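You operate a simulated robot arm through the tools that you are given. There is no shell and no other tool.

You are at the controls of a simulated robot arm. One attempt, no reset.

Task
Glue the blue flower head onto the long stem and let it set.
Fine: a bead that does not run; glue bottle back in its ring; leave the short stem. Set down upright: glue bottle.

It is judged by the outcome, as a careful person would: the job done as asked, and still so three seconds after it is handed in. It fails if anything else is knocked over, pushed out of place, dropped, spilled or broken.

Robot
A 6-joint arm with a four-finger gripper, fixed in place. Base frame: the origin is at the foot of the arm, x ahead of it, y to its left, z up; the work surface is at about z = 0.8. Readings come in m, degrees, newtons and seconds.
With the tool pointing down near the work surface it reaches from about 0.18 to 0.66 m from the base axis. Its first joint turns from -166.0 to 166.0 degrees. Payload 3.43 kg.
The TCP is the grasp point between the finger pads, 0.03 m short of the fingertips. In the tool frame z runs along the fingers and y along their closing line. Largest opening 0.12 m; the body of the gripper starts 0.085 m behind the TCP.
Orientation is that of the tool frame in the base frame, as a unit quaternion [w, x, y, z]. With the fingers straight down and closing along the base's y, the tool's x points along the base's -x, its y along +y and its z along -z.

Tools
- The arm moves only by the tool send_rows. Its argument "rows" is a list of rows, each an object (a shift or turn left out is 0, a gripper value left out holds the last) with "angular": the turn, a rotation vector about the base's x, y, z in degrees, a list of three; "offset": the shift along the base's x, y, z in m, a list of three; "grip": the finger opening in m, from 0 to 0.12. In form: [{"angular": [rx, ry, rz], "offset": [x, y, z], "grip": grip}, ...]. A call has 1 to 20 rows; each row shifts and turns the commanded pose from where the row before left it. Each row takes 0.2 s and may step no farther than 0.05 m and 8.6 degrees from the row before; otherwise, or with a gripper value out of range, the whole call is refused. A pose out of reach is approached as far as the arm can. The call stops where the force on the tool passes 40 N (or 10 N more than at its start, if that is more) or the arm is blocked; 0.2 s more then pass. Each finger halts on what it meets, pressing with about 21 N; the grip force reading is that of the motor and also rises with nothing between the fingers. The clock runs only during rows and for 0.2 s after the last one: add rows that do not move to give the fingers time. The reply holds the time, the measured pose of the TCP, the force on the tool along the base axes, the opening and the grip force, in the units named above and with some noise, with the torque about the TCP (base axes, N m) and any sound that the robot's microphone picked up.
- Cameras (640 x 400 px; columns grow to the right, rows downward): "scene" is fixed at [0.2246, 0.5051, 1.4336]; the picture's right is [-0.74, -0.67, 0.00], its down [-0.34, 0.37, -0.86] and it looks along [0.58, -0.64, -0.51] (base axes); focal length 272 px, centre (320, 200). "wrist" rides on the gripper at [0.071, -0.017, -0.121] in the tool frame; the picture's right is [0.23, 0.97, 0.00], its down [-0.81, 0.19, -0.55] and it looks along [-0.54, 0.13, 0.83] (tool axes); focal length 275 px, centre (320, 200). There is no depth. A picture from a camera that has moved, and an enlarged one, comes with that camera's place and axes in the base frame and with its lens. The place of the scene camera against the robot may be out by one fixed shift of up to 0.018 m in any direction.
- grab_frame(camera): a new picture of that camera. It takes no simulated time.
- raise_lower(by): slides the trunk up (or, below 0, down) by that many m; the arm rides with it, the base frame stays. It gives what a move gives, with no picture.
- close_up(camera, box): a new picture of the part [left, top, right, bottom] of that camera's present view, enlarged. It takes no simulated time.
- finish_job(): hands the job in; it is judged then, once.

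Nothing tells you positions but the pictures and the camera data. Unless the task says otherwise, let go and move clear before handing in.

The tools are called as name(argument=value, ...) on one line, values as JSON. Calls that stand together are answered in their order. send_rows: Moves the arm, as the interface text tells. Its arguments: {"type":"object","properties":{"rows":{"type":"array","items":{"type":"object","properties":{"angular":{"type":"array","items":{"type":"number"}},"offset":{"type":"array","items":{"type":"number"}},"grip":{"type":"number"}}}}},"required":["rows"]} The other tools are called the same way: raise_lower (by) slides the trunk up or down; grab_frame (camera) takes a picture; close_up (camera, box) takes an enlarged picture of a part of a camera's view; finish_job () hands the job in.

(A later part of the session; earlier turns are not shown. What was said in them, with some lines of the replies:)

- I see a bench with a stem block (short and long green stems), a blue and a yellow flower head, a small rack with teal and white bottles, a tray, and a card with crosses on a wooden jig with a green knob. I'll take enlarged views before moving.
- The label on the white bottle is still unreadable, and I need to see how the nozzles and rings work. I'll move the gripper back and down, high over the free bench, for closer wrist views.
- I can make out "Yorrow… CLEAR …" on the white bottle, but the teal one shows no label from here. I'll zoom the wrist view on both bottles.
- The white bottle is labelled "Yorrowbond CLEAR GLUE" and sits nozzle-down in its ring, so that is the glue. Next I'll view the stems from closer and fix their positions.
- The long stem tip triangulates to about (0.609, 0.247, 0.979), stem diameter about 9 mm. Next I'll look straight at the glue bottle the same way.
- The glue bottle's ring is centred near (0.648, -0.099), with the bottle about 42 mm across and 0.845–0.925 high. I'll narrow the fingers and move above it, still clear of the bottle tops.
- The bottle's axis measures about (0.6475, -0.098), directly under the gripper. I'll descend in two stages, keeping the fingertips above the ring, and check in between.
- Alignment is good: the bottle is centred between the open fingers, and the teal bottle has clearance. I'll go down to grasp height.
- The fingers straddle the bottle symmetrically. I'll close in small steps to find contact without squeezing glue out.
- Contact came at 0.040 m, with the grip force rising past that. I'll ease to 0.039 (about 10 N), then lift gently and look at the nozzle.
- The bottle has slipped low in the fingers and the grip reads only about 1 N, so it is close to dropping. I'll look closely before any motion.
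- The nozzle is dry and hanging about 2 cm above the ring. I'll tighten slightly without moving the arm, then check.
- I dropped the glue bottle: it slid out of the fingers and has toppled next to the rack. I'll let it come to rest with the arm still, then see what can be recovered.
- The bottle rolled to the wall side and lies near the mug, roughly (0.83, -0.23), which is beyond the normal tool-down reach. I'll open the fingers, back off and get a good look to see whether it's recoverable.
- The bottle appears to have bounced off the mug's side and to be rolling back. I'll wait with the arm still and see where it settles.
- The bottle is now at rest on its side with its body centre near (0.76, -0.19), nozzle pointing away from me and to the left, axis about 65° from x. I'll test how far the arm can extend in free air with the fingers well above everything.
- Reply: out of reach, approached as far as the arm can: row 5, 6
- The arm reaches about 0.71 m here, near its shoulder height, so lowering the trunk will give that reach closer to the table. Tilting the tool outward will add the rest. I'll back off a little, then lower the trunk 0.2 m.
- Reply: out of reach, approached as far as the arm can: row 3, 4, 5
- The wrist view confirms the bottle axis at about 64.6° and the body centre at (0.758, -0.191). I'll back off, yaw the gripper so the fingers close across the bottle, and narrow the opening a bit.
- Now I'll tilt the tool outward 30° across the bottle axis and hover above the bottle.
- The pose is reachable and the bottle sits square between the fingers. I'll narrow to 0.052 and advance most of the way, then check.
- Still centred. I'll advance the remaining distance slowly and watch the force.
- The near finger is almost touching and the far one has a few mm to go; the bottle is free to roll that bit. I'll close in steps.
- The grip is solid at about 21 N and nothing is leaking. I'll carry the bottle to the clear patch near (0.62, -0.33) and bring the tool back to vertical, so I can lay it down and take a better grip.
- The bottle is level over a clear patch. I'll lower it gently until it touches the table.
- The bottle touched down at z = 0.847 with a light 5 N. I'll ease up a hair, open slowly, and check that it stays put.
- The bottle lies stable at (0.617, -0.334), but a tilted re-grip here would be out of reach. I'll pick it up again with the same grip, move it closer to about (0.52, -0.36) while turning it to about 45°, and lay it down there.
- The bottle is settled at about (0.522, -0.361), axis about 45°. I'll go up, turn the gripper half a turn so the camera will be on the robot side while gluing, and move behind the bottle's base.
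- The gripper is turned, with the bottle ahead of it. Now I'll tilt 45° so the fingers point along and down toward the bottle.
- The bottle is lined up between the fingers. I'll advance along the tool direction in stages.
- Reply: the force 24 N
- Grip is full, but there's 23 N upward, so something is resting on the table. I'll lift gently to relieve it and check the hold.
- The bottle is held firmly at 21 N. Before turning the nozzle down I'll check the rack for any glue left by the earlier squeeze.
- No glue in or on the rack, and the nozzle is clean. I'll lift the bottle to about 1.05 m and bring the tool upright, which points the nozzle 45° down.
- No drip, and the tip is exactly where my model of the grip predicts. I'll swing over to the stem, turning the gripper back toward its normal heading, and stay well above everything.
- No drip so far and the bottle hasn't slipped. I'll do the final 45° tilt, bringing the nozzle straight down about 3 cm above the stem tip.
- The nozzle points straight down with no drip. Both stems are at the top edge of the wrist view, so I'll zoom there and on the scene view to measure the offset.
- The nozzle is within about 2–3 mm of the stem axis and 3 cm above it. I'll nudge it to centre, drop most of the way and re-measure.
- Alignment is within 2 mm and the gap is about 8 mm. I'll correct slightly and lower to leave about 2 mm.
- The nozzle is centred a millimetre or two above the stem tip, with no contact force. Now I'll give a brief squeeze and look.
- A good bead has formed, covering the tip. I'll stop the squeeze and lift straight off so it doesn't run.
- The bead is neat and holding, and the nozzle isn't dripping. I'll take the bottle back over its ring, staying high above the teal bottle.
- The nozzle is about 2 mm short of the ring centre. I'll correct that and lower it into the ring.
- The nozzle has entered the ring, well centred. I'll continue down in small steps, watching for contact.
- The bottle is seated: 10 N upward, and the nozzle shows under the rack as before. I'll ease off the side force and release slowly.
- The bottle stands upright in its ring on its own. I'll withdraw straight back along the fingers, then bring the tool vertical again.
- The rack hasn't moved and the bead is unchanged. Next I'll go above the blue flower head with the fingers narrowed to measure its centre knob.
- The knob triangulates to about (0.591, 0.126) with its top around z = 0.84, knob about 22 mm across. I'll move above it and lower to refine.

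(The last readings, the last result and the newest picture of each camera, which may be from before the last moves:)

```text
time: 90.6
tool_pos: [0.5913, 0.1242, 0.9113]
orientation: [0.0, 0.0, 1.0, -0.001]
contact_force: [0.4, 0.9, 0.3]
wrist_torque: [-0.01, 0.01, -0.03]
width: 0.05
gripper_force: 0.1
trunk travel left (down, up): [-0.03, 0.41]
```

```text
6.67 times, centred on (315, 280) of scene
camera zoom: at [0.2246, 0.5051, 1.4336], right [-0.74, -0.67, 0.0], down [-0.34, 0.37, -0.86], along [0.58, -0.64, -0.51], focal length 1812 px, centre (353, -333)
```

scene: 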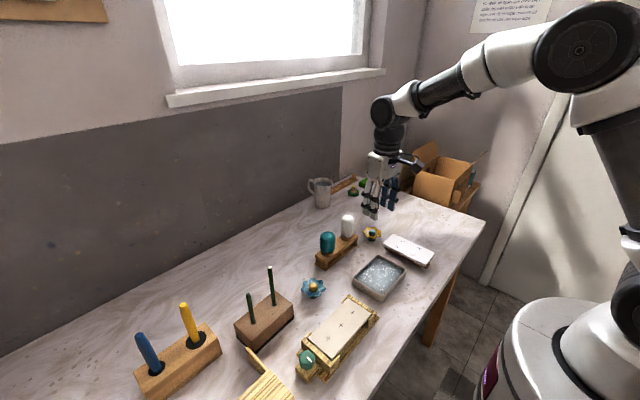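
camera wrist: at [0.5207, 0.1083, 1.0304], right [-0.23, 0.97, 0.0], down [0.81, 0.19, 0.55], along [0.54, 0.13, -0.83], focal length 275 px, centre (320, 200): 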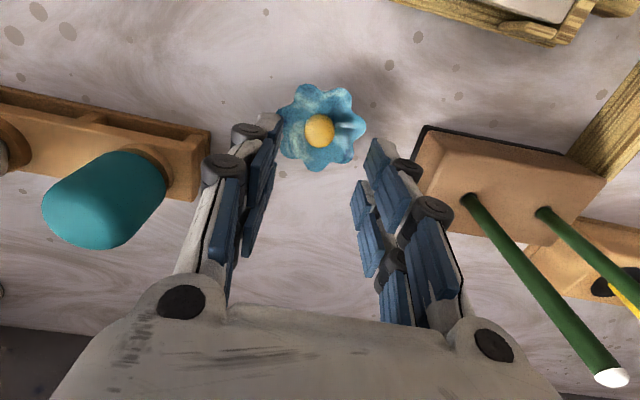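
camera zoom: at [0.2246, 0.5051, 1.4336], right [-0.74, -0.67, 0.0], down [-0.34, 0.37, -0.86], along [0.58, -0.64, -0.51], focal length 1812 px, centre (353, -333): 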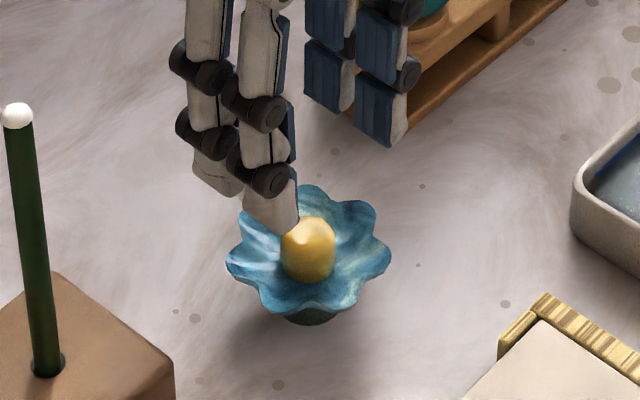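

The knob is right under the gripper. I'll narrow the fingers to 0.036 and lower to the knob, watching for contact with the petals.

send_rows(rows=[{"grip": 0.036}, {"offset": [0.0003, 0.0003, -0.02]}, {"offset": [0, 0, -0.02]}, {}])

close_up(camera="wrist", box=[240, 80, 400, 220])

close_up(camera="scene", box=[285, 255, 345, 310])

```text
time: 91.6
tool_pos: [0.5917, 0.1244, 0.87]
orientation: [0.0, -0.001, 1.0, 0.0]
contact_force: [-0.4, 0.1, -0.3]
wrist_torque: [0.03, 0.0, 0.0]
width: 0.036
gripper_force: 0.0
trunk travel left (down, up): [-0.03, 0.41]
```

```text
2.86 times, centred on (320, 150) of wrist
camera zoom: at [0.5208, 0.1079, 0.9911], right [-0.23, 0.97, 0.0], down [0.81, 0.19, 0.55], along [0.54, 0.13, -0.83], focal length 786 px, centre (320, 343)
```

zoom: 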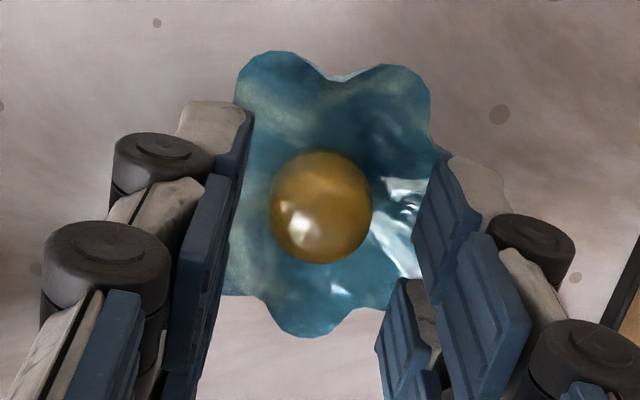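

```text
7.27 times, centred on (315, 282) of scene
camera zoom: at [0.2246, 0.5051, 1.4336], right [-0.74, -0.67, 0.0], down [-0.34, 0.37, -0.86], along [0.58, -0.64, -0.51], focal length 1977 px, centre (356, -400)
```

zoom: 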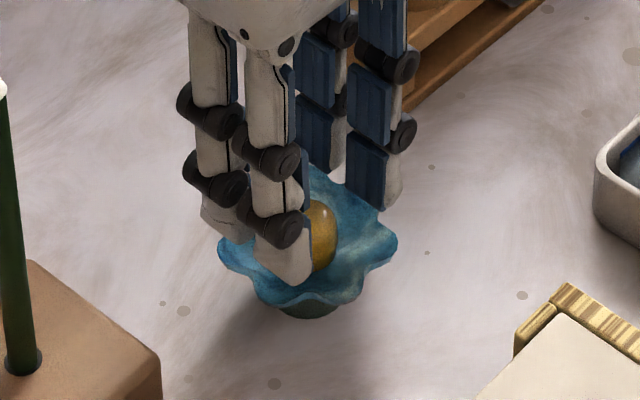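

send_rows(rows=[{"offset": [0, 0, -0.006]}, {"offset": [0, 0, -0.005]}, {}])

close_up(camera="wrist", box=[240, 80, 400, 220])

close_up(camera="scene", box=[295, 265, 335, 305])

```text
time: 92.4
tool_pos: [0.5919, 0.1253, 0.8598]
orientation: [0.0, 0.0, 1.0, 0.0]
contact_force: [-0.4, -0.3, -0.4]
wrist_torque: [-0.03, 0.01, -0.01]
width: 0.0359
gripper_force: 0.1
trunk travel left (down, up): [-0.03, 0.41]
```

```text
2.86 times, centred on (320, 150) of wrist
camera zoom: at [0.5205, 0.1089, 0.9795], right [-0.23, 0.97, 0.0], down [0.81, 0.19, 0.55], along [0.54, 0.13, -0.83], focal length 786 px, centre (320, 343)
```

zoom: 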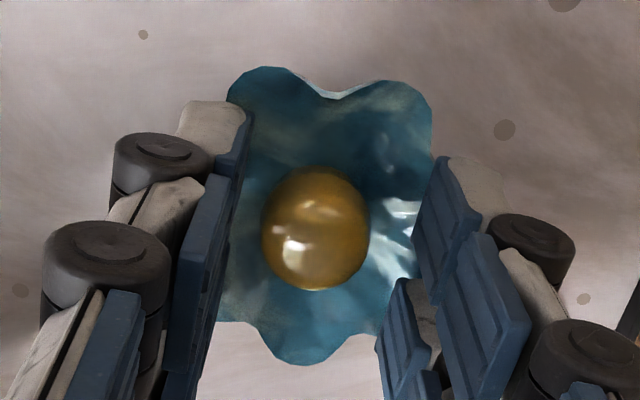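

```text
10.00 times, centred on (315, 285) of scene
camera zoom: at [0.2246, 0.5051, 1.4336], right [-0.74, -0.67, 0.0], down [-0.34, 0.37, -0.86], along [0.58, -0.64, -0.51], focal length 2718 px, centre (370, -650)
```

zoom: 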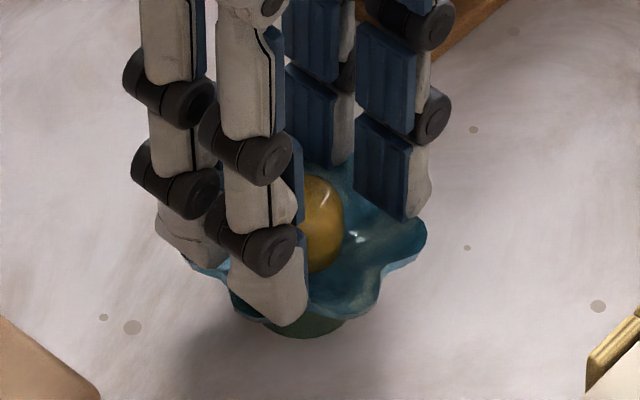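

send_rows(rows=[{"offset": [0, 0, -0.003]}, {}])

send_rows(rows=[{"grip": 0.028}, {"grip": 0.025}, {}])

send_rows(rows=[{"grip": 0.0225}, {}])

```text
time: 93.0
tool_pos: [0.5901, 0.1239, 0.8585]
orientation: [0.001, 0.001, 1.0, 0.0]
contact_force: [-1.0, 0.6, 4.1]
wrist_torque: [0.03, 0.04, 0.0]
width: 0.0362
gripper_force: 0.1
trunk travel left (down, up): [-0.03, 0.41]
```

```text
time: 93.8
tool_pos: [0.591, 0.1245, 0.8571]
orientation: [0.001, -0.001, 1.0, 0.0]
contact_force: [1.1, 0.1, 4.0]
wrist_torque: [0.02, -0.05, 0.0]
width: 0.0245
gripper_force: 0.0
trunk travel left (down, up): [-0.03, 0.41]
```

```text
time: 94.4
tool_pos: [0.5909, 0.1233, 0.8582]
orientation: [0.001, 0.0, 1.0, 0.001]
contact_force: [-0.1, -1.8, 3.6]
wrist_torque: [0.0, 0.01, -0.01]
width: 0.0213
gripper_force: 0.0
trunk travel left (down, up): [-0.03, 0.41]
```

The fingertips rest lightly on the petals at about 4 N, so I'll lift 2 mm and close onto the knob.

send_rows(rows=[{"offset": [0, 0, 0.002], "grip": 0.021}, {}])

close_up(camera="wrist", box=[240, 80, 400, 220])

```text
time: 95.0
tool_pos: [0.5915, 0.1249, 0.8603]
orientation: [0.001, 0.0, 1.0, 0.0]
contact_force: [0.4, -0.5, 0.1]
wrist_torque: [-0.03, 0.02, -0.01]
width: 0.0209
gripper_force: 0.0
trunk travel left (down, up): [-0.03, 0.41]
```

```text
2.86 times, centred on (320, 150) of wrist
camera zoom: at [0.5204, 0.1082, 0.9791], right [-0.23, 0.97, 0.0], down [0.81, 0.19, 0.55], along [0.54, 0.13, -0.83], focal length 786 px, centre (320, 343)
```

zoom: 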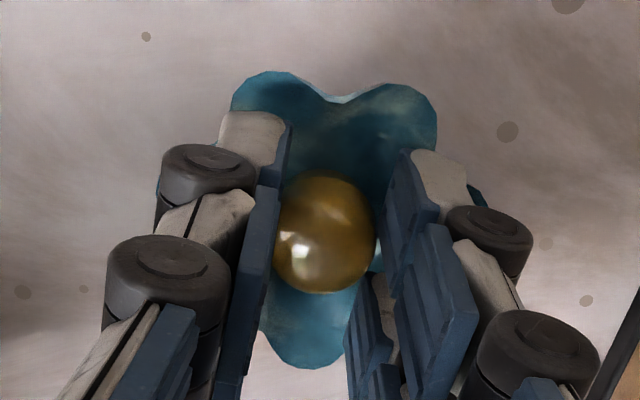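

send_rows(rows=[{"grip": 0.0195}, {}])

send_rows(rows=[{"grip": 0.018}, {}])

send_rows(rows=[{"grip": 0.0165}, {}])

close_up(camera="wrist", box=[240, 80, 400, 220])

```text
time: 95.6
tool_pos: [0.5918, 0.1244, 0.8594]
orientation: [0.0, -0.001, 1.0, -0.001]
contact_force: [0.3, 0.8, 0.6]
wrist_torque: [0.01, 0.01, -0.03]
width: 0.0207
gripper_force: 1.2
trunk travel left (down, up): [-0.03, 0.41]
```

```text
time: 96.2
tool_pos: [0.5907, 0.1249, 0.8591]
orientation: [0.0, -0.001, 1.0, 0.0]
contact_force: [0.5, 0.0, 0.1]
wrist_torque: [-0.02, 0.0, 0.0]
width: 0.0197
gripper_force: 20.9
trunk travel left (down, up): [-0.03, 0.41]
```

```text
time: 96.8
tool_pos: [0.5914, 0.1244, 0.86]
orientation: [0.0, 0.0, 1.0, 0.0]
contact_force: [-0.2, 0.5, 0.0]
wrist_torque: [-0.01, -0.02, -0.05]
width: 0.0197
gripper_force: 20.9
trunk travel left (down, up): [-0.03, 0.41]
```

```text
2.86 times, centred on (320, 150) of wrist
camera zoom: at [0.5204, 0.1082, 0.9792], right [-0.23, 0.97, 0.0], down [0.81, 0.19, 0.55], along [0.54, 0.13, -0.83], focal length 786 px, centre (320, 343)
```

zoom: 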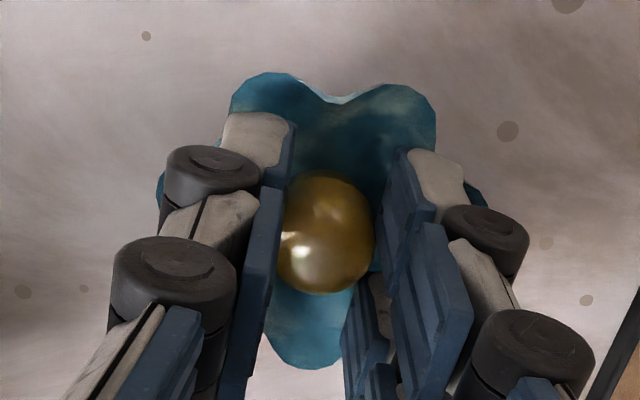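

Firm grip on the knob, 21 N at 0.020 m. I'll lift slowly and check the head stays level.

send_rows(rows=[{"offset": [0, 0, 0.005]}, {"offset": [0, 0, 0.01]}, {"offset": [0, 0, 0.015]}, {}])

grab_frame(camera="wrist")

close_up(camera="scene", box=[285, 245, 345, 310])

```text
time: 97.8
tool_pos: [0.5908, 0.1244, 0.8901]
orientation: [0.0, 0.0, 1.0, -0.001]
contact_force: [0.6, 0.3, -0.3]
wrist_torque: [-0.01, -0.01, 0.0]
width: 0.0197
gripper_force: 20.9
trunk travel left (down, up): [-0.03, 0.41]
```

```text
taken
camera wrist: at [0.5203, 0.1076, 1.0104], right [-0.23, 0.97, 0.0], down [0.81, 0.19, 0.55], along [0.54, 0.13, -0.83], focal length 275 px, centre (320, 200)
```

wrist: 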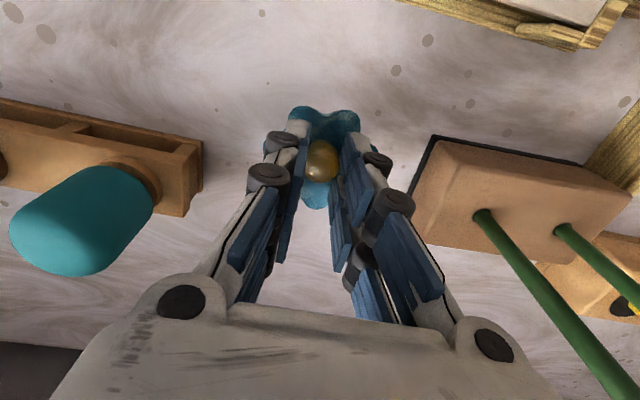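

```text
6.15 times, centred on (315, 278) of scene
camera zoom: at [0.2246, 0.5051, 1.4336], right [-0.74, -0.67, 0.0], down [-0.34, 0.37, -0.86], along [0.58, -0.64, -0.51], focal length 1673 px, centre (351, -277)
```

zoom: 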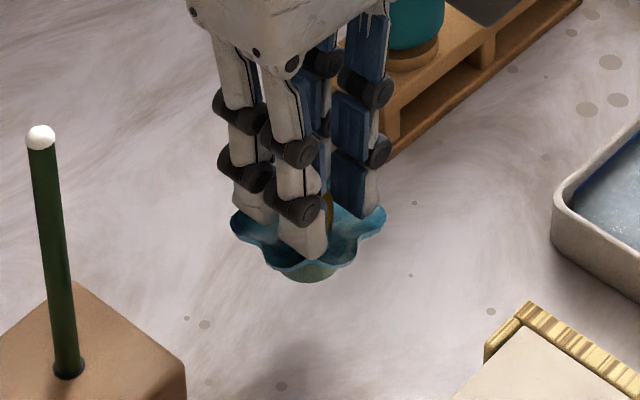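

The head is lifted level. I'll raise it clear and bring it over the long stem.

send_rows(rows=[{"offset": [0, 0, 0.03]}, {"offset": [0, 0, 0.045]}, {"offset": [0, 0, 0.045]}, {"offset": [0, 0, 0.045]}, {"offset": [0, 0, 0.045]}, {"offset": [0.004, 0.03, 0.01]}, {"offset": [0.004, 0.03, 0]}, {"offset": [0.004, 0.03, 0]}, {"offset": [0.0047, 0.0318, 0]}, {}])

grab_frame(camera="wrist")

close_up(camera="scene", box=[225, 190, 315, 300])

```text
time: 100.0
tool_pos: [0.6063, 0.2467, 1.1082]
orientation: [0.0, -0.001, 1.0, -0.002]
contact_force: [0.4, 0.6, -0.7]
wrist_torque: [0.0, -0.01, 0.01]
width: 0.0197
gripper_force: 21.3
trunk travel left (down, up): [-0.03, 0.41]
```

```text
taken
camera wrist: at [0.5355, 0.2304, 1.2282], right [-0.23, 0.97, 0.0], down [0.81, 0.19, 0.55], along [0.54, 0.13, -0.83], focal length 275 px, centre (320, 200)
```

wrist: 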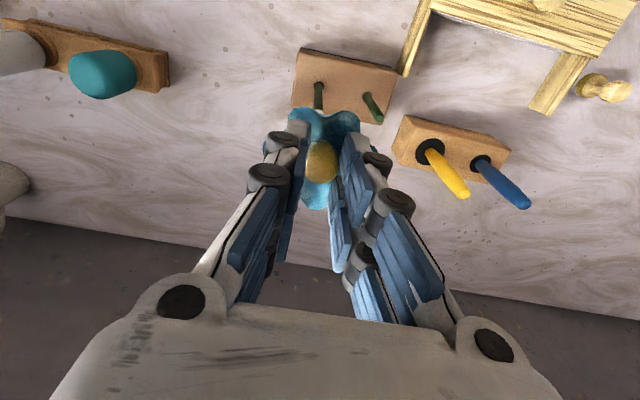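

```text
3.64 times, centred on (270, 245) of scene
camera zoom: at [0.2246, 0.5051, 1.4336], right [-0.74, -0.67, 0.0], down [-0.34, 0.37, -0.86], along [0.58, -0.64, -0.51], focal length 988 px, centre (502, 36)
```

zoom: 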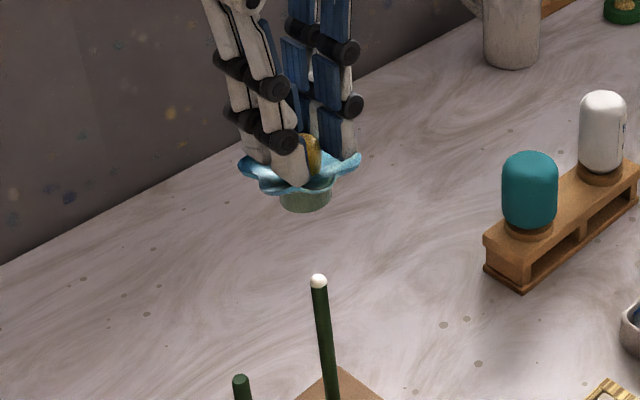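

The base is lined up over the stem within about 1.5 mm. I'll trim that and lower to about 1 cm above the bead.

send_rows(rows=[{"offset": [0.0012, -0.001, -0.02]}, {"offset": [0, 0, -0.02]}, {"offset": [0, 0, -0.015]}, {}])

close_up(camera="scene", box=[245, 225, 295, 290])

close_up(camera="wrist", box=[260, 60, 400, 220])

```text
time: 101.0
tool_pos: [0.6092, 0.2455, 1.0547]
orientation: [0.0, 0.001, 1.0, 0.0]
contact_force: [-0.7, -0.1, -0.4]
wrist_torque: [0.0, 0.0, -0.04]
width: 0.0195
gripper_force: 20.7
trunk travel left (down, up): [-0.03, 0.41]
```

```text
6.15 times, centred on (270, 258) of scene
camera zoom: at [0.2246, 0.5051, 1.4336], right [-0.74, -0.67, 0.0], down [-0.34, 0.37, -0.86], along [0.58, -0.64, -0.51], focal length 1673 px, centre (628, -154)
```

zoom: 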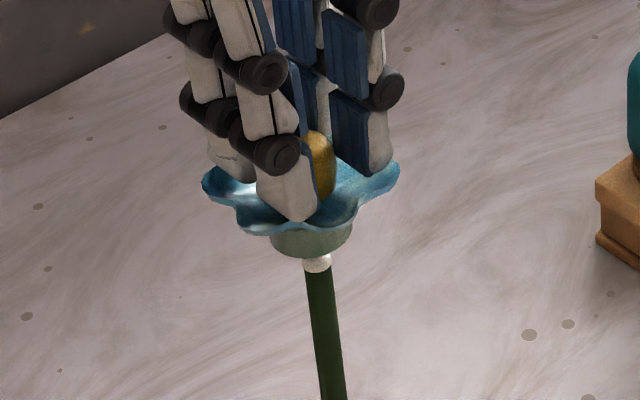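

```text
2.50 times, centred on (330, 140) of wrist
camera zoom: at [0.5382, 0.2285, 1.1738], right [-0.23, 0.97, 0.0], down [0.81, 0.19, 0.55], along [0.54, 0.13, -0.83], focal length 688 px, centre (295, 350)
```

zoom: 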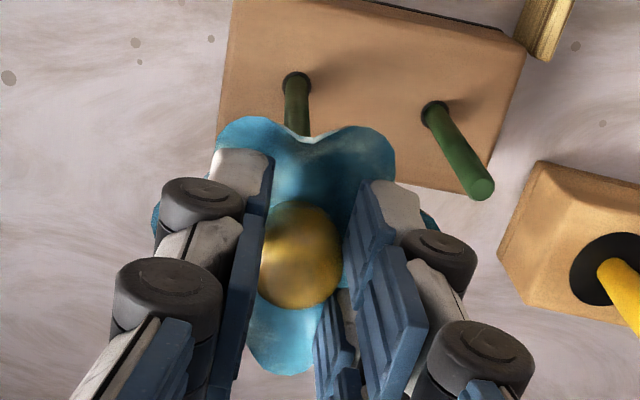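

Both views put the head about 1 mm off toward +x/+y. I'll correct that and lower onto the bead gently.

send_rows(rows=[{"offset": [-0.001, -0.0007, -0.005]}, {"offset": [0, 0, -0.004]}, {}])

send_rows(rows=[{"offset": [0, 0, -0.003]}, {}])

close_up(camera="scene", box=[245, 225, 295, 290])

```text
time: 101.8
tool_pos: [0.6079, 0.2434, 1.0455]
orientation: [0.001, 0.0, 1.0, 0.0]
contact_force: [0.3, -0.3, -0.7]
wrist_torque: [0.01, 0.03, 0.01]
width: 0.0194
gripper_force: 21.2
trunk travel left (down, up): [-0.03, 0.41]
```

```text
time: 102.4
tool_pos: [0.6077, 0.2454, 1.0416]
orientation: [0.0, -0.001, 1.0, 0.0]
contact_force: [-0.2, 0.2, -0.2]
wrist_torque: [0.01, 0.02, 0.0]
width: 0.0197
gripper_force: 21.1
trunk travel left (down, up): [-0.03, 0.41]
```

```text
6.15 times, centred on (270, 258) of scene
camera zoom: at [0.2246, 0.5051, 1.4336], right [-0.74, -0.67, 0.0], down [-0.34, 0.37, -0.86], along [0.58, -0.64, -0.51], focal length 1673 px, centre (628, -154)
```

zoom: 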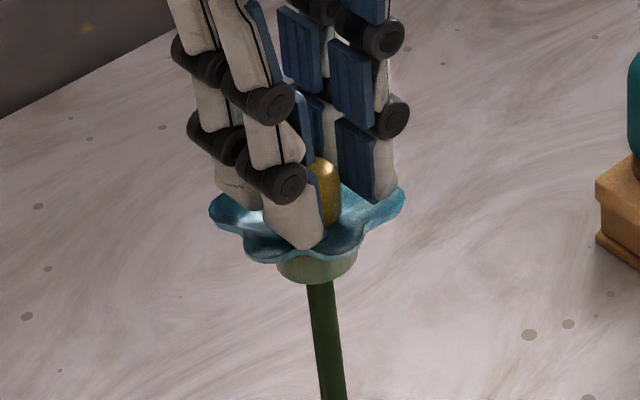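

send_rows(rows=[{"offset": [0, 0, -0.0015]}, {}])

send_rows(rows=[{"offset": [0, 0, -0.0015]}, {}])

send_rows(rows=[{"offset": [0, 0, -0.001]}, {}])

```text
time: 103.0
tool_pos: [0.6074, 0.2447, 1.0403]
orientation: [0.0, 0.0, 1.0, 0.0]
contact_force: [0.0, -0.6, -0.3]
wrist_torque: [0.0, 0.01, 0.04]
width: 0.0194
gripper_force: 21.5
trunk travel left (down, up): [-0.03, 0.41]
```

```text
time: 103.6
tool_pos: [0.608, 0.2439, 1.0402]
orientation: [0.001, -0.001, 1.0, 0.0]
contact_force: [-0.1, 1.0, -0.1]
wrist_torque: [-0.01, -0.01, 0.0]
width: 0.0193
gripper_force: 20.6
trunk travel left (down, up): [-0.03, 0.41]
```

```text
time: 104.2
tool_pos: [0.6077, 0.2431, 1.0388]
orientation: [0.0, 0.001, 1.0, 0.0]
contact_force: [-0.7, 0.1, 0.0]
wrist_torque: [0.03, 0.0, 0.0]
width: 0.0191
gripper_force: 20.8
trunk travel left (down, up): [-0.03, 0.41]
```

close_up(camera="scene", box=[245, 235, 295, 295])

close_up(camera="wrist", box=[260, 60, 400, 220])

```text
6.67 times, centred on (270, 265) of scene
camera zoom: at [0.2246, 0.5051, 1.4336], right [-0.74, -0.67, 0.0], down [-0.34, 0.37, -0.86], along [0.58, -0.64, -0.51], focal length 1812 px, centre (653, -233)
```

zoom: 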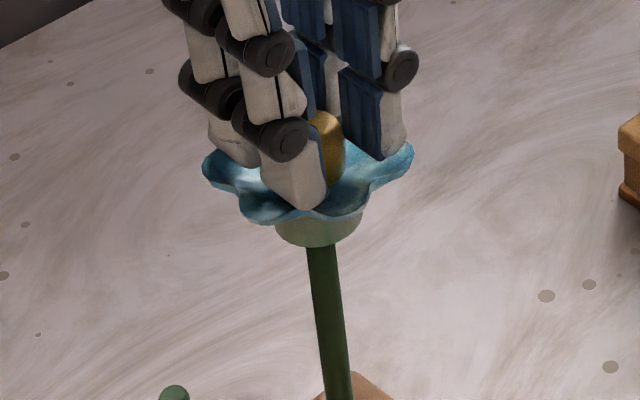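

```text
2.50 times, centred on (330, 140) of wrist
camera zoom: at [0.5369, 0.2277, 1.1588], right [-0.23, 0.97, 0.0], down [0.81, 0.19, 0.55], along [0.54, 0.13, -0.83], focal length 688 px, centre (295, 350)
```

zoom: 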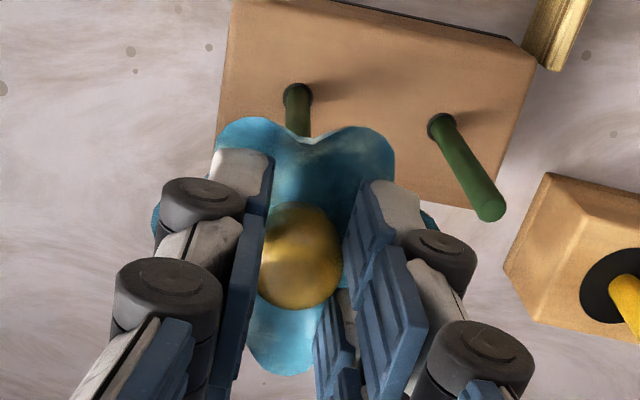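

send_rows(rows=[{"offset": [0, 0, -0.001]}, {}])

send_rows(rows=[{"offset": [0, 0, -0.001]}, {}])

send_rows(rows=[{"offset": [0, 0, -0.001]}, {}])

```text
time: 104.8
tool_pos: [0.6073, 0.2442, 1.0379]
orientation: [-0.001, 0.0, 1.0, 0.0]
contact_force: [-0.2, 1.0, 0.6]
wrist_torque: [-0.01, -0.01, -0.02]
width: 0.0193
gripper_force: 20.8
trunk travel left (down, up): [-0.03, 0.41]
```

```text
time: 105.4
tool_pos: [0.6079, 0.2445, 1.0362]
orientation: [0.001, 0.0, 1.0, 0.0]
contact_force: [0.2, 1.1, -0.9]
wrist_torque: [0.03, 0.03, -0.01]
width: 0.0193
gripper_force: 20.9
trunk travel left (down, up): [-0.03, 0.41]
```

```text
time: 106.0
tool_pos: [0.6072, 0.2446, 1.0367]
orientation: [0.0, 0.0, 1.0, 0.0]
contact_force: [-0.2, -0.3, -0.9]
wrist_torque: [0.0, 0.01, 0.02]
width: 0.0192
gripper_force: 21.7
trunk travel left (down, up): [-0.03, 0.41]
```

send_rows(rows=[{"offset": [0, 0, -0.0015]}, {}])

send_rows(rows=[{"offset": [0, 0, -0.0015]}, {}])

close_up(camera="scene", box=[255, 250, 285, 290])

close_up(camera="wrist", box=[260, 60, 400, 220])

```text
time: 106.6
tool_pos: [0.608, 0.2452, 1.0346]
orientation: [0.0, 0.0, 1.0, 0.0]
contact_force: [0.1, 0.5, -0.8]
wrist_torque: [0.02, 0.0, 0.02]
width: 0.0193
gripper_force: 21.0
trunk travel left (down, up): [-0.03, 0.41]
```

```text
time: 107.2
tool_pos: [0.6082, 0.2438, 1.0325]
orientation: [0.0, 0.0, 1.0, 0.0]
contact_force: [0.8, 0.6, -1.0]
wrist_torque: [0.04, 0.02, 0.02]
width: 0.0192
gripper_force: 21.0
trunk travel left (down, up): [-0.03, 0.41]
```

```text
10.00 times, centred on (270, 270) of scene
camera zoom: at [0.2246, 0.5051, 1.4336], right [-0.74, -0.67, 0.0], down [-0.34, 0.37, -0.86], along [0.58, -0.64, -0.51], focal length 2718 px, centre (820, -500)
```

zoom: 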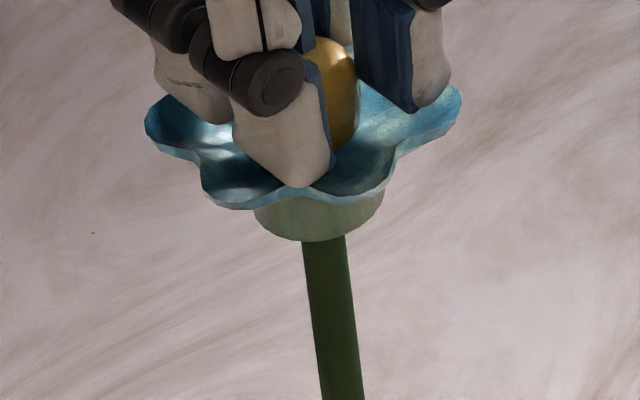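

```text
2.50 times, centred on (330, 140) of wrist
camera zoom: at [0.537, 0.228, 1.1526], right [-0.23, 0.97, 0.0], down [0.81, 0.19, 0.55], along [0.54, 0.13, -0.83], focal length 688 px, centre (295, 350)
```

zoom: 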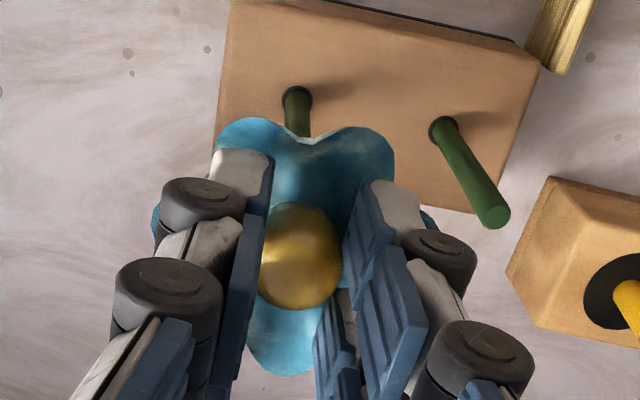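

The stem is entering a socket in the head's base, about 6 mm in and without force. I'll keep lowering in small steps until it seats.

send_rows(rows=[{"offset": [0, 0, -0.0015]}, {}])

send_rows(rows=[{"offset": [0, 0, -0.0015]}, {}])

send_rows(rows=[{"offset": [0, 0, -0.001]}, {}])

```text
time: 107.8
tool_pos: [0.607, 0.2444, 1.0315]
orientation: [0.001, 0.0, 1.0, 0.0]
contact_force: [-0.4, 0.9, -0.3]
wrist_torque: [-0.01, 0.0, 0.0]
width: 0.0194
gripper_force: 21.4
trunk travel left (down, up): [-0.03, 0.41]
```

```text
time: 108.4
tool_pos: [0.6075, 0.2436, 1.0306]
orientation: [-0.001, 0.0, 1.0, 0.0]
contact_force: [0.6, 0.1, -0.7]
wrist_torque: [-0.02, 0.04, 0.0]
width: 0.0193
gripper_force: 20.6
trunk travel left (down, up): [-0.03, 0.41]
```

```text
time: 109.0
tool_pos: [0.6078, 0.2431, 1.0291]
orientation: [0.0, 0.0, 1.0, 0.001]
contact_force: [0.7, 0.7, -0.1]
wrist_torque: [-0.02, 0.01, 0.01]
width: 0.0194
gripper_force: 21.0
trunk travel left (down, up): [-0.03, 0.41]
```

send_rows(rows=[{"offset": [0, 0, -0.001]}, {}])

send_rows(rows=[{"offset": [0, 0, -0.001]}, {}])

send_rows(rows=[{"offset": [0, 0, -0.001]}, {}])

close_up(camera="scene", box=[255, 250, 285, 290])

```text
time: 109.6
tool_pos: [0.6074, 0.2447, 1.0272]
orientation: [0.001, -0.001, 1.0, 0.0]
contact_force: [-0.9, 0.6, 0.7]
wrist_torque: [0.0, -0.01, 0.01]
width: 0.0194
gripper_force: 21.3
trunk travel left (down, up): [-0.03, 0.41]
```

```text
time: 110.2
tool_pos: [0.6072, 0.2449, 1.0272]
orientation: [0.0, 0.001, 1.0, 0.0]
contact_force: [0.4, 0.3, -1.1]
wrist_torque: [-0.04, 0.05, -0.04]
width: 0.0193
gripper_force: 20.3
trunk travel left (down, up): [-0.03, 0.41]
```

```text
time: 110.8
tool_pos: [0.6065, 0.2442, 1.0248]
orientation: [0.001, 0.0, 1.0, 0.0]
contact_force: [-0.2, 0.2, -1.0]
wrist_torque: [0.03, 0.01, 0.0]
width: 0.0191
gripper_force: 20.9
trunk travel left (down, up): [-0.03, 0.41]
```

```text
10.00 times, centred on (270, 270) of scene
camera zoom: at [0.2246, 0.5051, 1.4336], right [-0.74, -0.67, 0.0], down [-0.34, 0.37, -0.86], along [0.58, -0.64, -0.51], focal length 2718 px, centre (820, -500)
```

zoom: 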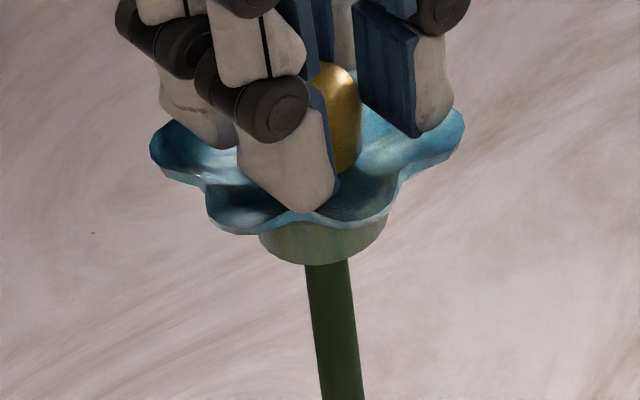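

send_rows(rows=[{"offset": [0, 0, -0.001]}, {}])

send_rows(rows=[{"offset": [0, 0, -0.001]}, {}])

```text
time: 111.4
tool_pos: [0.6071, 0.2445, 1.0229]
orientation: [0.0, -0.001, 1.0, 0.0]
contact_force: [-0.6, 0.2, -0.7]
wrist_torque: [0.02, -0.01, 0.0]
width: 0.0193
gripper_force: 20.7
trunk travel left (down, up): [-0.03, 0.41]
```

```text
time: 112.0
tool_pos: [0.6077, 0.2438, 1.0227]
orientation: [0.0, 0.0, 1.0, 0.001]
contact_force: [-0.1, -0.2, -0.7]
wrist_torque: [-0.02, 0.01, 0.03]
width: 0.0192
gripper_force: 21.1
trunk travel left (down, up): [-0.03, 0.41]
```

send_rows(rows=[{"offset": [0, 0, -0.001]}, {}])

send_rows(rows=[{"offset": [0, 0, -0.001]}, {}])

close_up(camera="scene", box=[255, 250, 285, 290])

close_up(camera="wrist", box=[260, 60, 400, 220])

```text
time: 112.6
tool_pos: [0.6087, 0.2439, 1.0228]
orientation: [0.002, 0.0, 1.0, 0.0]
contact_force: [-0.6, -0.2, 3.6]
wrist_torque: [-0.01, 0.01, 0.0]
width: 0.0192
gripper_force: 20.8
trunk travel left (down, up): [-0.03, 0.41]
```

```text
time: 113.2
tool_pos: [0.607, 0.2435, 1.0228]
orientation: [0.001, 0.0, 1.0, 0.0]
contact_force: [0.2, -0.4, 7.7]
wrist_torque: [0.01, 0.01, -0.02]
width: 0.0194
gripper_force: 21.0
trunk travel left (down, up): [-0.03, 0.41]
```

```text
10.00 times, centred on (270, 270) of scene
camera zoom: at [0.2246, 0.5051, 1.4336], right [-0.74, -0.67, 0.0], down [-0.34, 0.37, -0.86], along [0.58, -0.64, -0.51], focal length 2718 px, centre (820, -500)
```

zoom: 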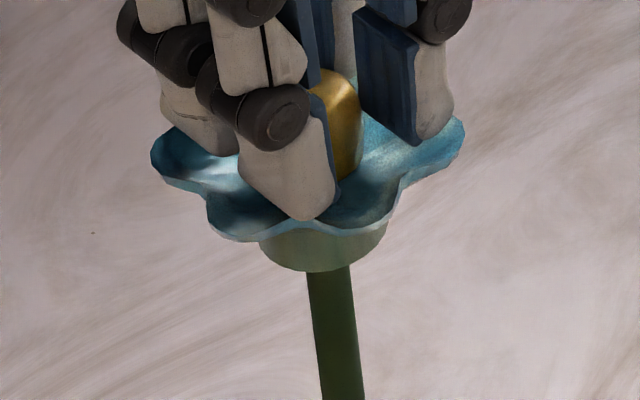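

```text
2.50 times, centred on (330, 140) of wrist
camera zoom: at [0.5369, 0.2276, 1.1427], right [-0.23, 0.97, 0.0], down [0.81, 0.19, 0.55], along [0.54, 0.13, -0.83], focal length 688 px, centre (295, 350)
```

zoom: 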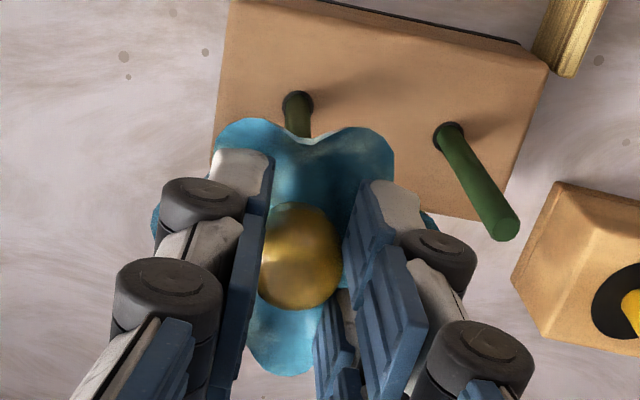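

The head is seated on the stem: 4–8 N upward, level, and no glue squeezed out. I'll ease the pressure slightly and hold it still while the glue sets.

send_rows(rows=[{"offset": [0, 0, 0.0005]}, {}, {}, {}, {}, {}, {}, {}, {}, {}, {}, {}, {}, {}, {}, {}, {}, {}, {}, {}])

send_rows(rows=[{}, {}, {}, {}, {}, {}, {}, {}, {}, {}, {}, {}, {}, {}, {}, {}, {}, {}, {}, {}])

send_rows(rows=[{}, {}, {}, {}, {}, {}, {}, {}, {}, {}, {}, {}, {}, {}, {}, {}, {}, {}, {}, {}])

close_up(camera="scene", box=[245, 250, 295, 320])

```text
time: 117.4
tool_pos: [0.6073, 0.2444, 1.0232]
orientation: [0.001, 0.0, 1.0, -0.001]
contact_force: [-0.3, -0.5, 6.6]
wrist_torque: [-0.01, 0.04, 0.02]
width: 0.0192
gripper_force: 21.1
trunk travel left (down, up): [-0.03, 0.41]
```

```text
time: 121.6
tool_pos: [0.6071, 0.2441, 1.0226]
orientation: [0.001, 0.0, 1.0, 0.0]
contact_force: [0.0, 0.4, 4.4]
wrist_torque: [0.03, -0.04, 0.01]
width: 0.0192
gripper_force: 20.9
trunk travel left (down, up): [-0.03, 0.41]
```

```text
time: 125.8
tool_pos: [0.6083, 0.2443, 1.0234]
orientation: [0.0, 0.001, 1.0, 0.0]
contact_force: [-1.0, -0.9, 3.2]
wrist_torque: [-0.03, -0.02, 0.0]
width: 0.019
gripper_force: 20.7
trunk travel left (down, up): [-0.03, 0.41]
```

```text
5.71 times, centred on (270, 285) of scene
camera zoom: at [0.2246, 0.5051, 1.4336], right [-0.74, -0.67, 0.0], down [-0.34, 0.37, -0.86], along [0.58, -0.64, -0.51], focal length 1553 px, centre (606, -286)
```

zoom: 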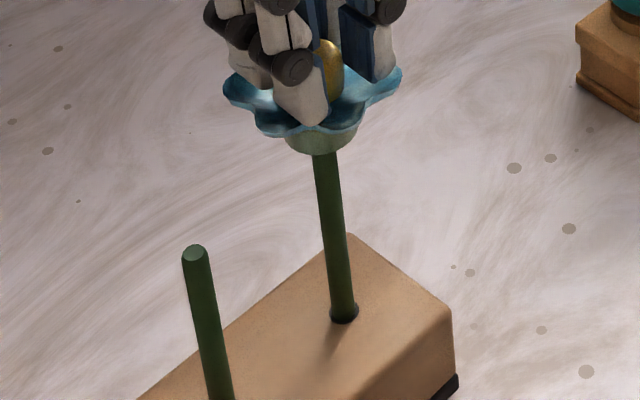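

Holding steadily with no run-out. I'll keep still for a good while longer so it sets fully.

send_rows(rows=[{}, {}, {}, {}, {}, {}, {}, {}, {}, {}, {}, {}, {}, {}, {}, {}, {}, {}, {}, {}])

send_rows(rows=[{}, {}, {}, {}, {}, {}, {}, {}, {}, {}, {}, {}, {}, {}, {}, {}, {}, {}, {}, {}])

send_rows(rows=[{}, {}, {}, {}, {}, {}, {}, {}, {}, {}, {}, {}, {}, {}, {}, {}, {}, {}, {}, {}])

send_rows(rows=[{}, {}, {}, {}, {}, {}, {}, {}, {}, {}, {}, {}, {}, {}, {}, {}, {}, {}, {}, {}])

send_rows(rows=[{}, {}, {}, {}, {}, {}, {}, {}, {}, {}, {}, {}, {}, {}, {}, {}, {}, {}, {}, {}])

send_rows(rows=[{}, {}, {}, {}, {}, {}, {}, {}, {}, {}, {}, {}, {}, {}, {}, {}, {}, {}, {}, {}])

send_rows(rows=[{}, {}, {}, {}, {}, {}, {}, {}, {}, {}, {}, {}, {}, {}, {}, {}, {}, {}, {}, {}])

send_rows(rows=[{}, {}, {}, {}, {}, {}, {}, {}, {}, {}, {}, {}, {}, {}, {}, {}, {}, {}, {}, {}])

close_up(camera="scene", box=[245, 250, 295, 320])

```text
time: 130.0
tool_pos: [0.6081, 0.2444, 1.022]
orientation: [0.001, 0.0, 1.0, 0.001]
contact_force: [1.0, 0.2, 2.7]
wrist_torque: [-0.02, 0.02, 0.01]
width: 0.0194
gripper_force: 20.9
trunk travel left (down, up): [-0.03, 0.41]
```

```text
time: 134.2
tool_pos: [0.6073, 0.2442, 1.0232]
orientation: [0.0, 0.0, 1.0, 0.0]
contact_force: [0.3, 0.8, 1.8]
wrist_torque: [-0.02, -0.01, -0.03]
width: 0.0191
gripper_force: 21.3
trunk travel left (down, up): [-0.03, 0.41]
```

```text
time: 138.4
tool_pos: [0.6082, 0.2445, 1.0228]
orientation: [0.0, 0.0, 1.0, 0.001]
contact_force: [-0.3, -0.1, 1.8]
wrist_torque: [0.0, 0.0, 0.0]
width: 0.0193
gripper_force: 21.0
trunk travel left (down, up): [-0.03, 0.41]
```

```text
time: 142.6
tool_pos: [0.6079, 0.2429, 1.0217]
orientation: [0.0, 0.0, 1.0, 0.0]
contact_force: [-0.8, 1.1, 0.9]
wrist_torque: [-0.05, -0.01, 0.0]
width: 0.0193
gripper_force: 21.1
trunk travel left (down, up): [-0.03, 0.41]
```

```text
time: 146.8
tool_pos: [0.6073, 0.2438, 1.0237]
orientation: [0.0, 0.0, 1.0, -0.001]
contact_force: [0.1, -1.1, 1.1]
wrist_torque: [0.01, -0.02, 0.01]
width: 0.0193
gripper_force: 20.5
trunk travel left (down, up): [-0.03, 0.41]
```

```text
time: 151.0
tool_pos: [0.6074, 0.2447, 1.0232]
orientation: [0.0, 0.0, 1.0, 0.0]
contact_force: [-0.1, -0.5, 0.7]
wrist_torque: [-0.01, -0.02, 0.0]
width: 0.0192
gripper_force: 20.8
trunk travel left (down, up): [-0.03, 0.41]
```

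```text
time: 155.2
tool_pos: [0.6079, 0.244, 1.0228]
orientation: [0.0, 0.0, 1.0, 0.001]
contact_force: [0.7, -0.1, 1.3]
wrist_torque: [0.0, 0.03, 0.01]
width: 0.0192
gripper_force: 21.2
trunk travel left (down, up): [-0.03, 0.41]
```

```text
time: 159.4
tool_pos: [0.6077, 0.2434, 1.0228]
orientation: [0.0, 0.0, 1.0, 0.0]
contact_force: [-0.3, -0.1, -0.1]
wrist_torque: [-0.03, -0.01, -0.02]
width: 0.0193
gripper_force: 21.6
trunk travel left (down, up): [-0.03, 0.41]
```

```text
5.71 times, centred on (270, 285) of scene
camera zoom: at [0.2246, 0.5051, 1.4336], right [-0.74, -0.67, 0.0], down [-0.34, 0.37, -0.86], along [0.58, -0.64, -0.51], focal length 1553 px, centre (606, -286)
```

zoom: 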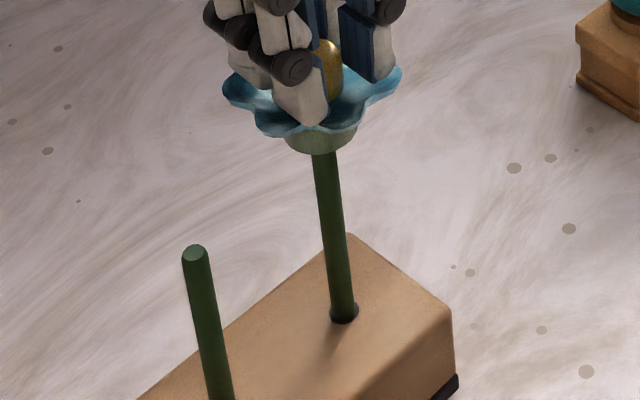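

About 47 s held. I'll release gently with small opening steps, then rise straight up.

send_rows(rows=[{"grip": 0.0185}, {"grip": 0.0195}, {"grip": 0.021}, {"grip": 0.024}, {"grip": 0.028}, {"grip": 0.032}, {}, {}])

close_up(camera="wrist", box=[240, 60, 400, 220])

close_up(camera="scene", box=[245, 250, 295, 320])

```text
time: 161.2
tool_pos: [0.6078, 0.2436, 1.023]
orientation: [0.0, 0.0, 1.0, -0.001]
contact_force: [0.3, -0.6, 0.2]
wrist_torque: [0.01, 0.01, -0.03]
width: 0.0321
gripper_force: 0.1
trunk travel left (down, up): [-0.03, 0.41]
```

```text
2.50 times, centred on (320, 140) of wrist
camera zoom: at [0.5375, 0.2279, 1.1424], right [-0.23, 0.97, 0.0], down [0.81, 0.19, 0.55], along [0.54, 0.13, -0.83], focal length 688 px, centre (320, 350)
```

zoom: 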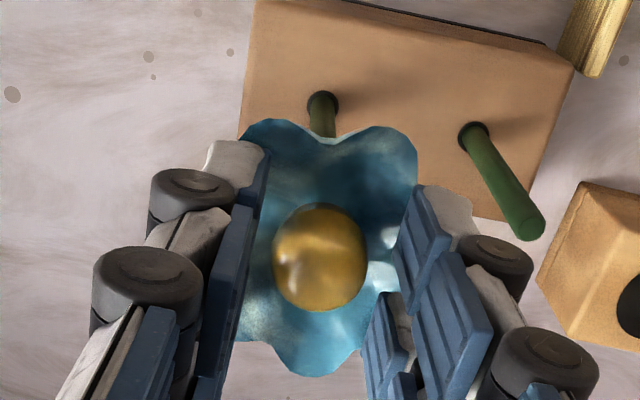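

```text
5.71 times, centred on (270, 285) of scene
camera zoom: at [0.2246, 0.5051, 1.4336], right [-0.74, -0.67, 0.0], down [-0.34, 0.37, -0.86], along [0.58, -0.64, -0.51], focal length 1553 px, centre (606, -286)
```

zoom: 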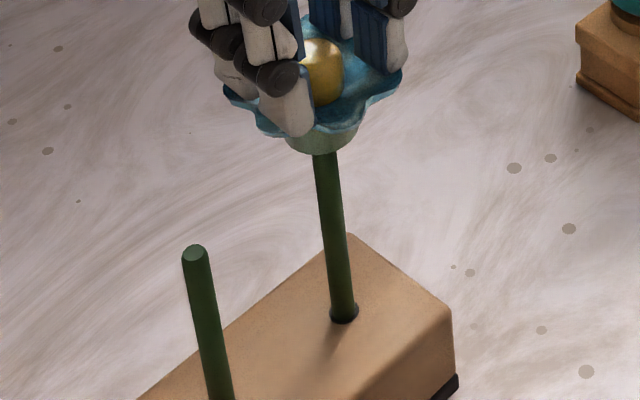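

The head stayed in place, level on the stem. I'll rise straight up, away from it, and then back off.

send_rows(rows=[{"offset": [0, 0, 0.005]}, {"offset": [0, 0, 0.01]}, {"offset": [0, 0, 0.02]}, {"offset": [0, 0, 0.03]}, {"offset": [0, 0, 0.03]}, {"offset": [0, 0, 0.03]}, {"offset": [-0.03, -0.01, 0.03]}, {"offset": [-0.04, -0.02, 0.02]}, {"offset": [-0.04, -0.02, 0]}, {}])

grab_frame(camera="scene")

close_up(camera="scene", box=[225, 245, 315, 350])

grab_frame(camera="wrist")

close_up(camera="scene", box=[305, 160, 440, 280])

```text
time: 163.4
tool_pos: [0.4943, 0.1927, 1.197]
orientation: [0.001, 0.0, 1.0, 0.0]
contact_force: [0.6, -0.3, -0.1]
wrist_torque: [0.0, -0.03, 0.02]
width: 0.0319
gripper_force: 0.1
trunk travel left (down, up): [-0.03, 0.41]
```

```text
taken
```

scene: 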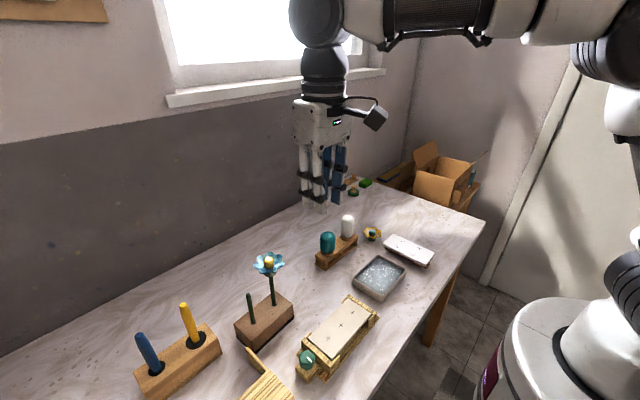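

```text
3.81 times, centred on (270, 298) of scene
camera zoom: at [0.2246, 0.5051, 1.4336], right [-0.74, -0.67, 0.0], down [-0.34, 0.37, -0.86], along [0.58, -0.64, -0.51], focal length 1035 px, centre (510, -171)
```

zoom: 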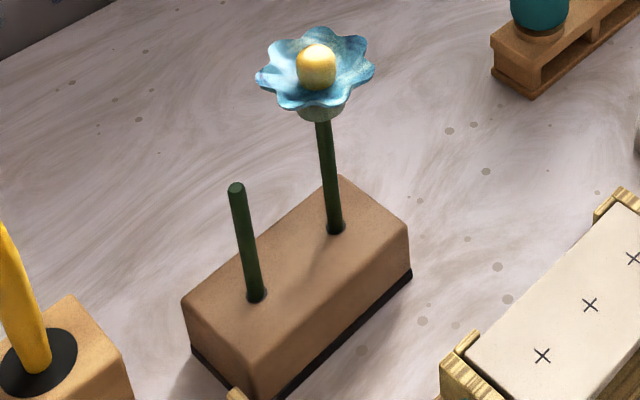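

```text
taken
camera wrist: at [0.4237, 0.1766, 1.317], right [-0.23, 0.97, 0.0], down [0.81, 0.19, 0.55], along [0.54, 0.13, -0.83], focal length 275 px, centre (320, 200)
```

wrist: 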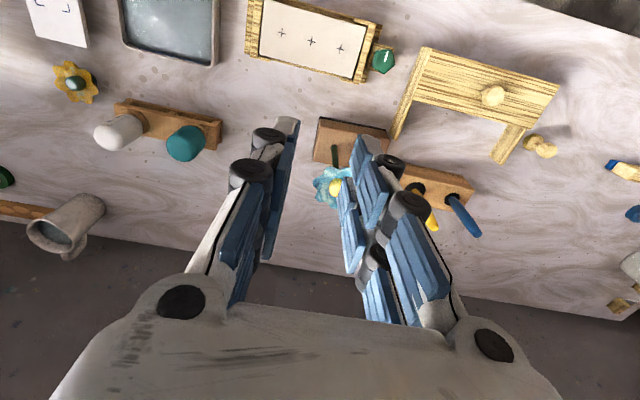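

```text
3.33 times, centred on (372, 220) of scene
camera zoom: at [0.2246, 0.5051, 1.4336], right [-0.74, -0.67, 0.0], down [-0.34, 0.37, -0.86], along [0.58, -0.64, -0.51], focal length 906 px, centre (145, 133)
```

zoom: 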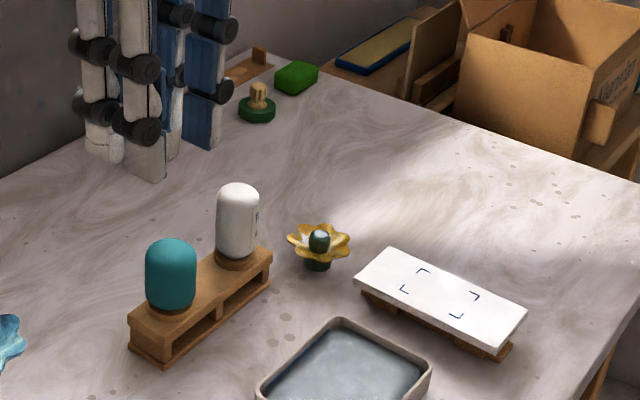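

The flower stands straight on the long stem and the short stem is untouched. I'll move the arm further aside, let more time pass, and compare the whole bench with the start.

send_rows(rows=[{"offset": [-0.04, -0.02, 0.02]}, {"offset": [-0.04, -0.02, 0.02]}, {"offset": [-0.04, -0.02, 0.02]}, {}, {}, {}, {}, {}, {}, {}, {}, {}, {}, {}, {}, {}, {}, {}, {}, {}])

send_rows(rows=[{}, {}, {}, {}, {}, {}, {}, {}, {}, {}, {}, {}, {}, {}, {}, {}, {}, {}, {}, {}])

send_rows(rows=[{}, {}, {}, {}, {}, {}, {}, {}, {}, {}, {}, {}, {}, {}, {}, {}, {}, {}, {}, {}])

close_up(camera="scene", box=[290, 160, 450, 310])

close_up(camera="scene", box=[220, 240, 400, 390])

grab_frame(camera="wrist")

```text
time: 167.6
tool_pos: [0.3766, 0.1316, 1.2585]
orientation: [0.0, 0.0, 1.0, 0.0]
contact_force: [-0.7, 0.3, -0.3]
wrist_torque: [0.04, 0.01, 0.0]
width: 0.0318
gripper_force: 0.1
trunk travel left (down, up): [-0.03, 0.41]
```

```text
time: 171.8
tool_pos: [0.3761, 0.1336, 1.259]
orientation: [0.0, 0.0, 1.0, 0.001]
contact_force: [-0.2, -0.5, 0.1]
wrist_torque: [-0.02, 0.03, 0.0]
width: 0.0319
gripper_force: 0.0
trunk travel left (down, up): [-0.03, 0.41]
```

```text
time: 176.0
tool_pos: [0.3756, 0.134, 1.2593]
orientation: [-0.001, 0.0, 1.0, 0.0]
contact_force: [-0.3, 0.4, -0.3]
wrist_torque: [-0.02, -0.01, 0.02]
width: 0.032
gripper_force: 0.1
trunk travel left (down, up): [-0.03, 0.41]
```

```text
2.67 times, centred on (370, 235) of scene
camera zoom: at [0.2246, 0.5051, 1.4336], right [-0.74, -0.67, 0.0], down [-0.34, 0.37, -0.86], along [0.58, -0.64, -0.51], focal length 725 px, centre (187, 107)
```

zoom: 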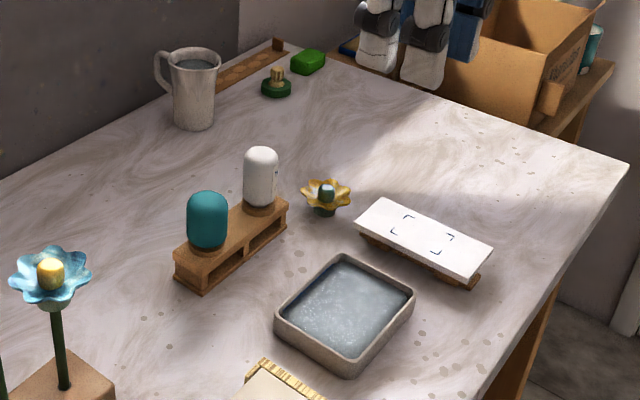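

```text
2.67 times, centred on (310, 315) of scene
camera zoom: at [0.2246, 0.5051, 1.4336], right [-0.74, -0.67, 0.0], down [-0.34, 0.37, -0.86], along [0.58, -0.64, -0.51], focal length 725 px, centre (347, -107)
```

zoom: 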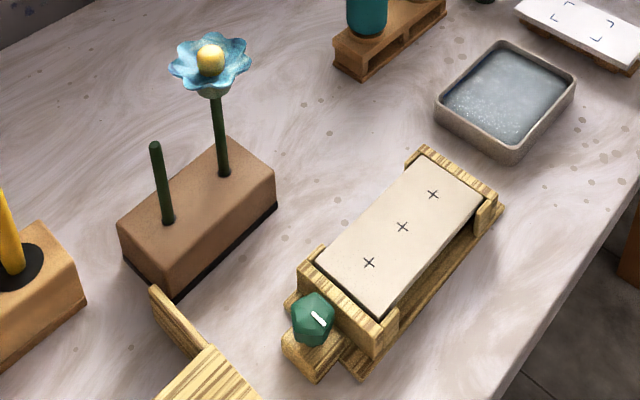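

```text
taken
camera wrist: at [0.3048, 0.1167, 1.3781], right [-0.23, 0.97, 0.0], down [0.81, 0.19, 0.55], along [0.54, 0.13, -0.83], focal length 275 px, centre (320, 200)
```

wrist: 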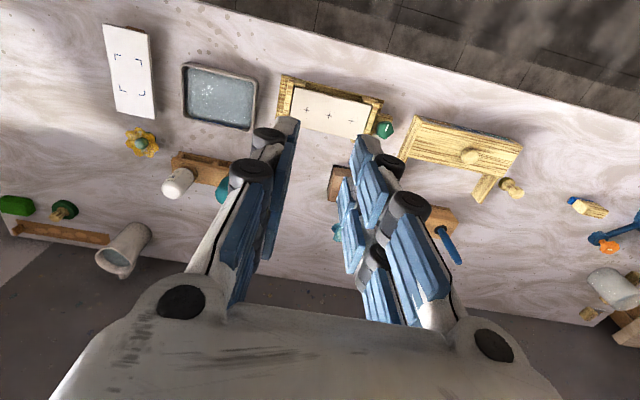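

Everything matches the starting pictures: mug, rack, yellow flower, tray, card and short stem are all where they began. The blue head stands level on the long stem, the glue bottle is upright in its ring, and the arm is clear, so I'm handing the job in.

finish_job()

```text
The job is handed in.
```

The blue flower head is glued onto the long stem and stands level, but I dropped the glue bottle once along the way.

- **The drop:** on the first lift I gripped the bottle too lightly. It slid out, toppled and rolled over toward the mug. I saw no glue spilled. I picked it up with a firmer grip and carried on. If a drop counts against the job even when recovered, this one does.
- **Glue bead:** one short squeeze put a neat bead on the stem tip, and it did not run.
- **Setting:** I seated the head on the stem and held it still for about 47 s before letting go. It stayed in place for another 15 s after that.
- **Glue bottle:** it is back in its ring, nozzle down as it started and standing on its own. Its label now faces a different way.
- **Everything else:** the short stem is untouched. The mug, rack, yellow flower, tray and card all sit where they did in the starting pictures, and the arm is clear.
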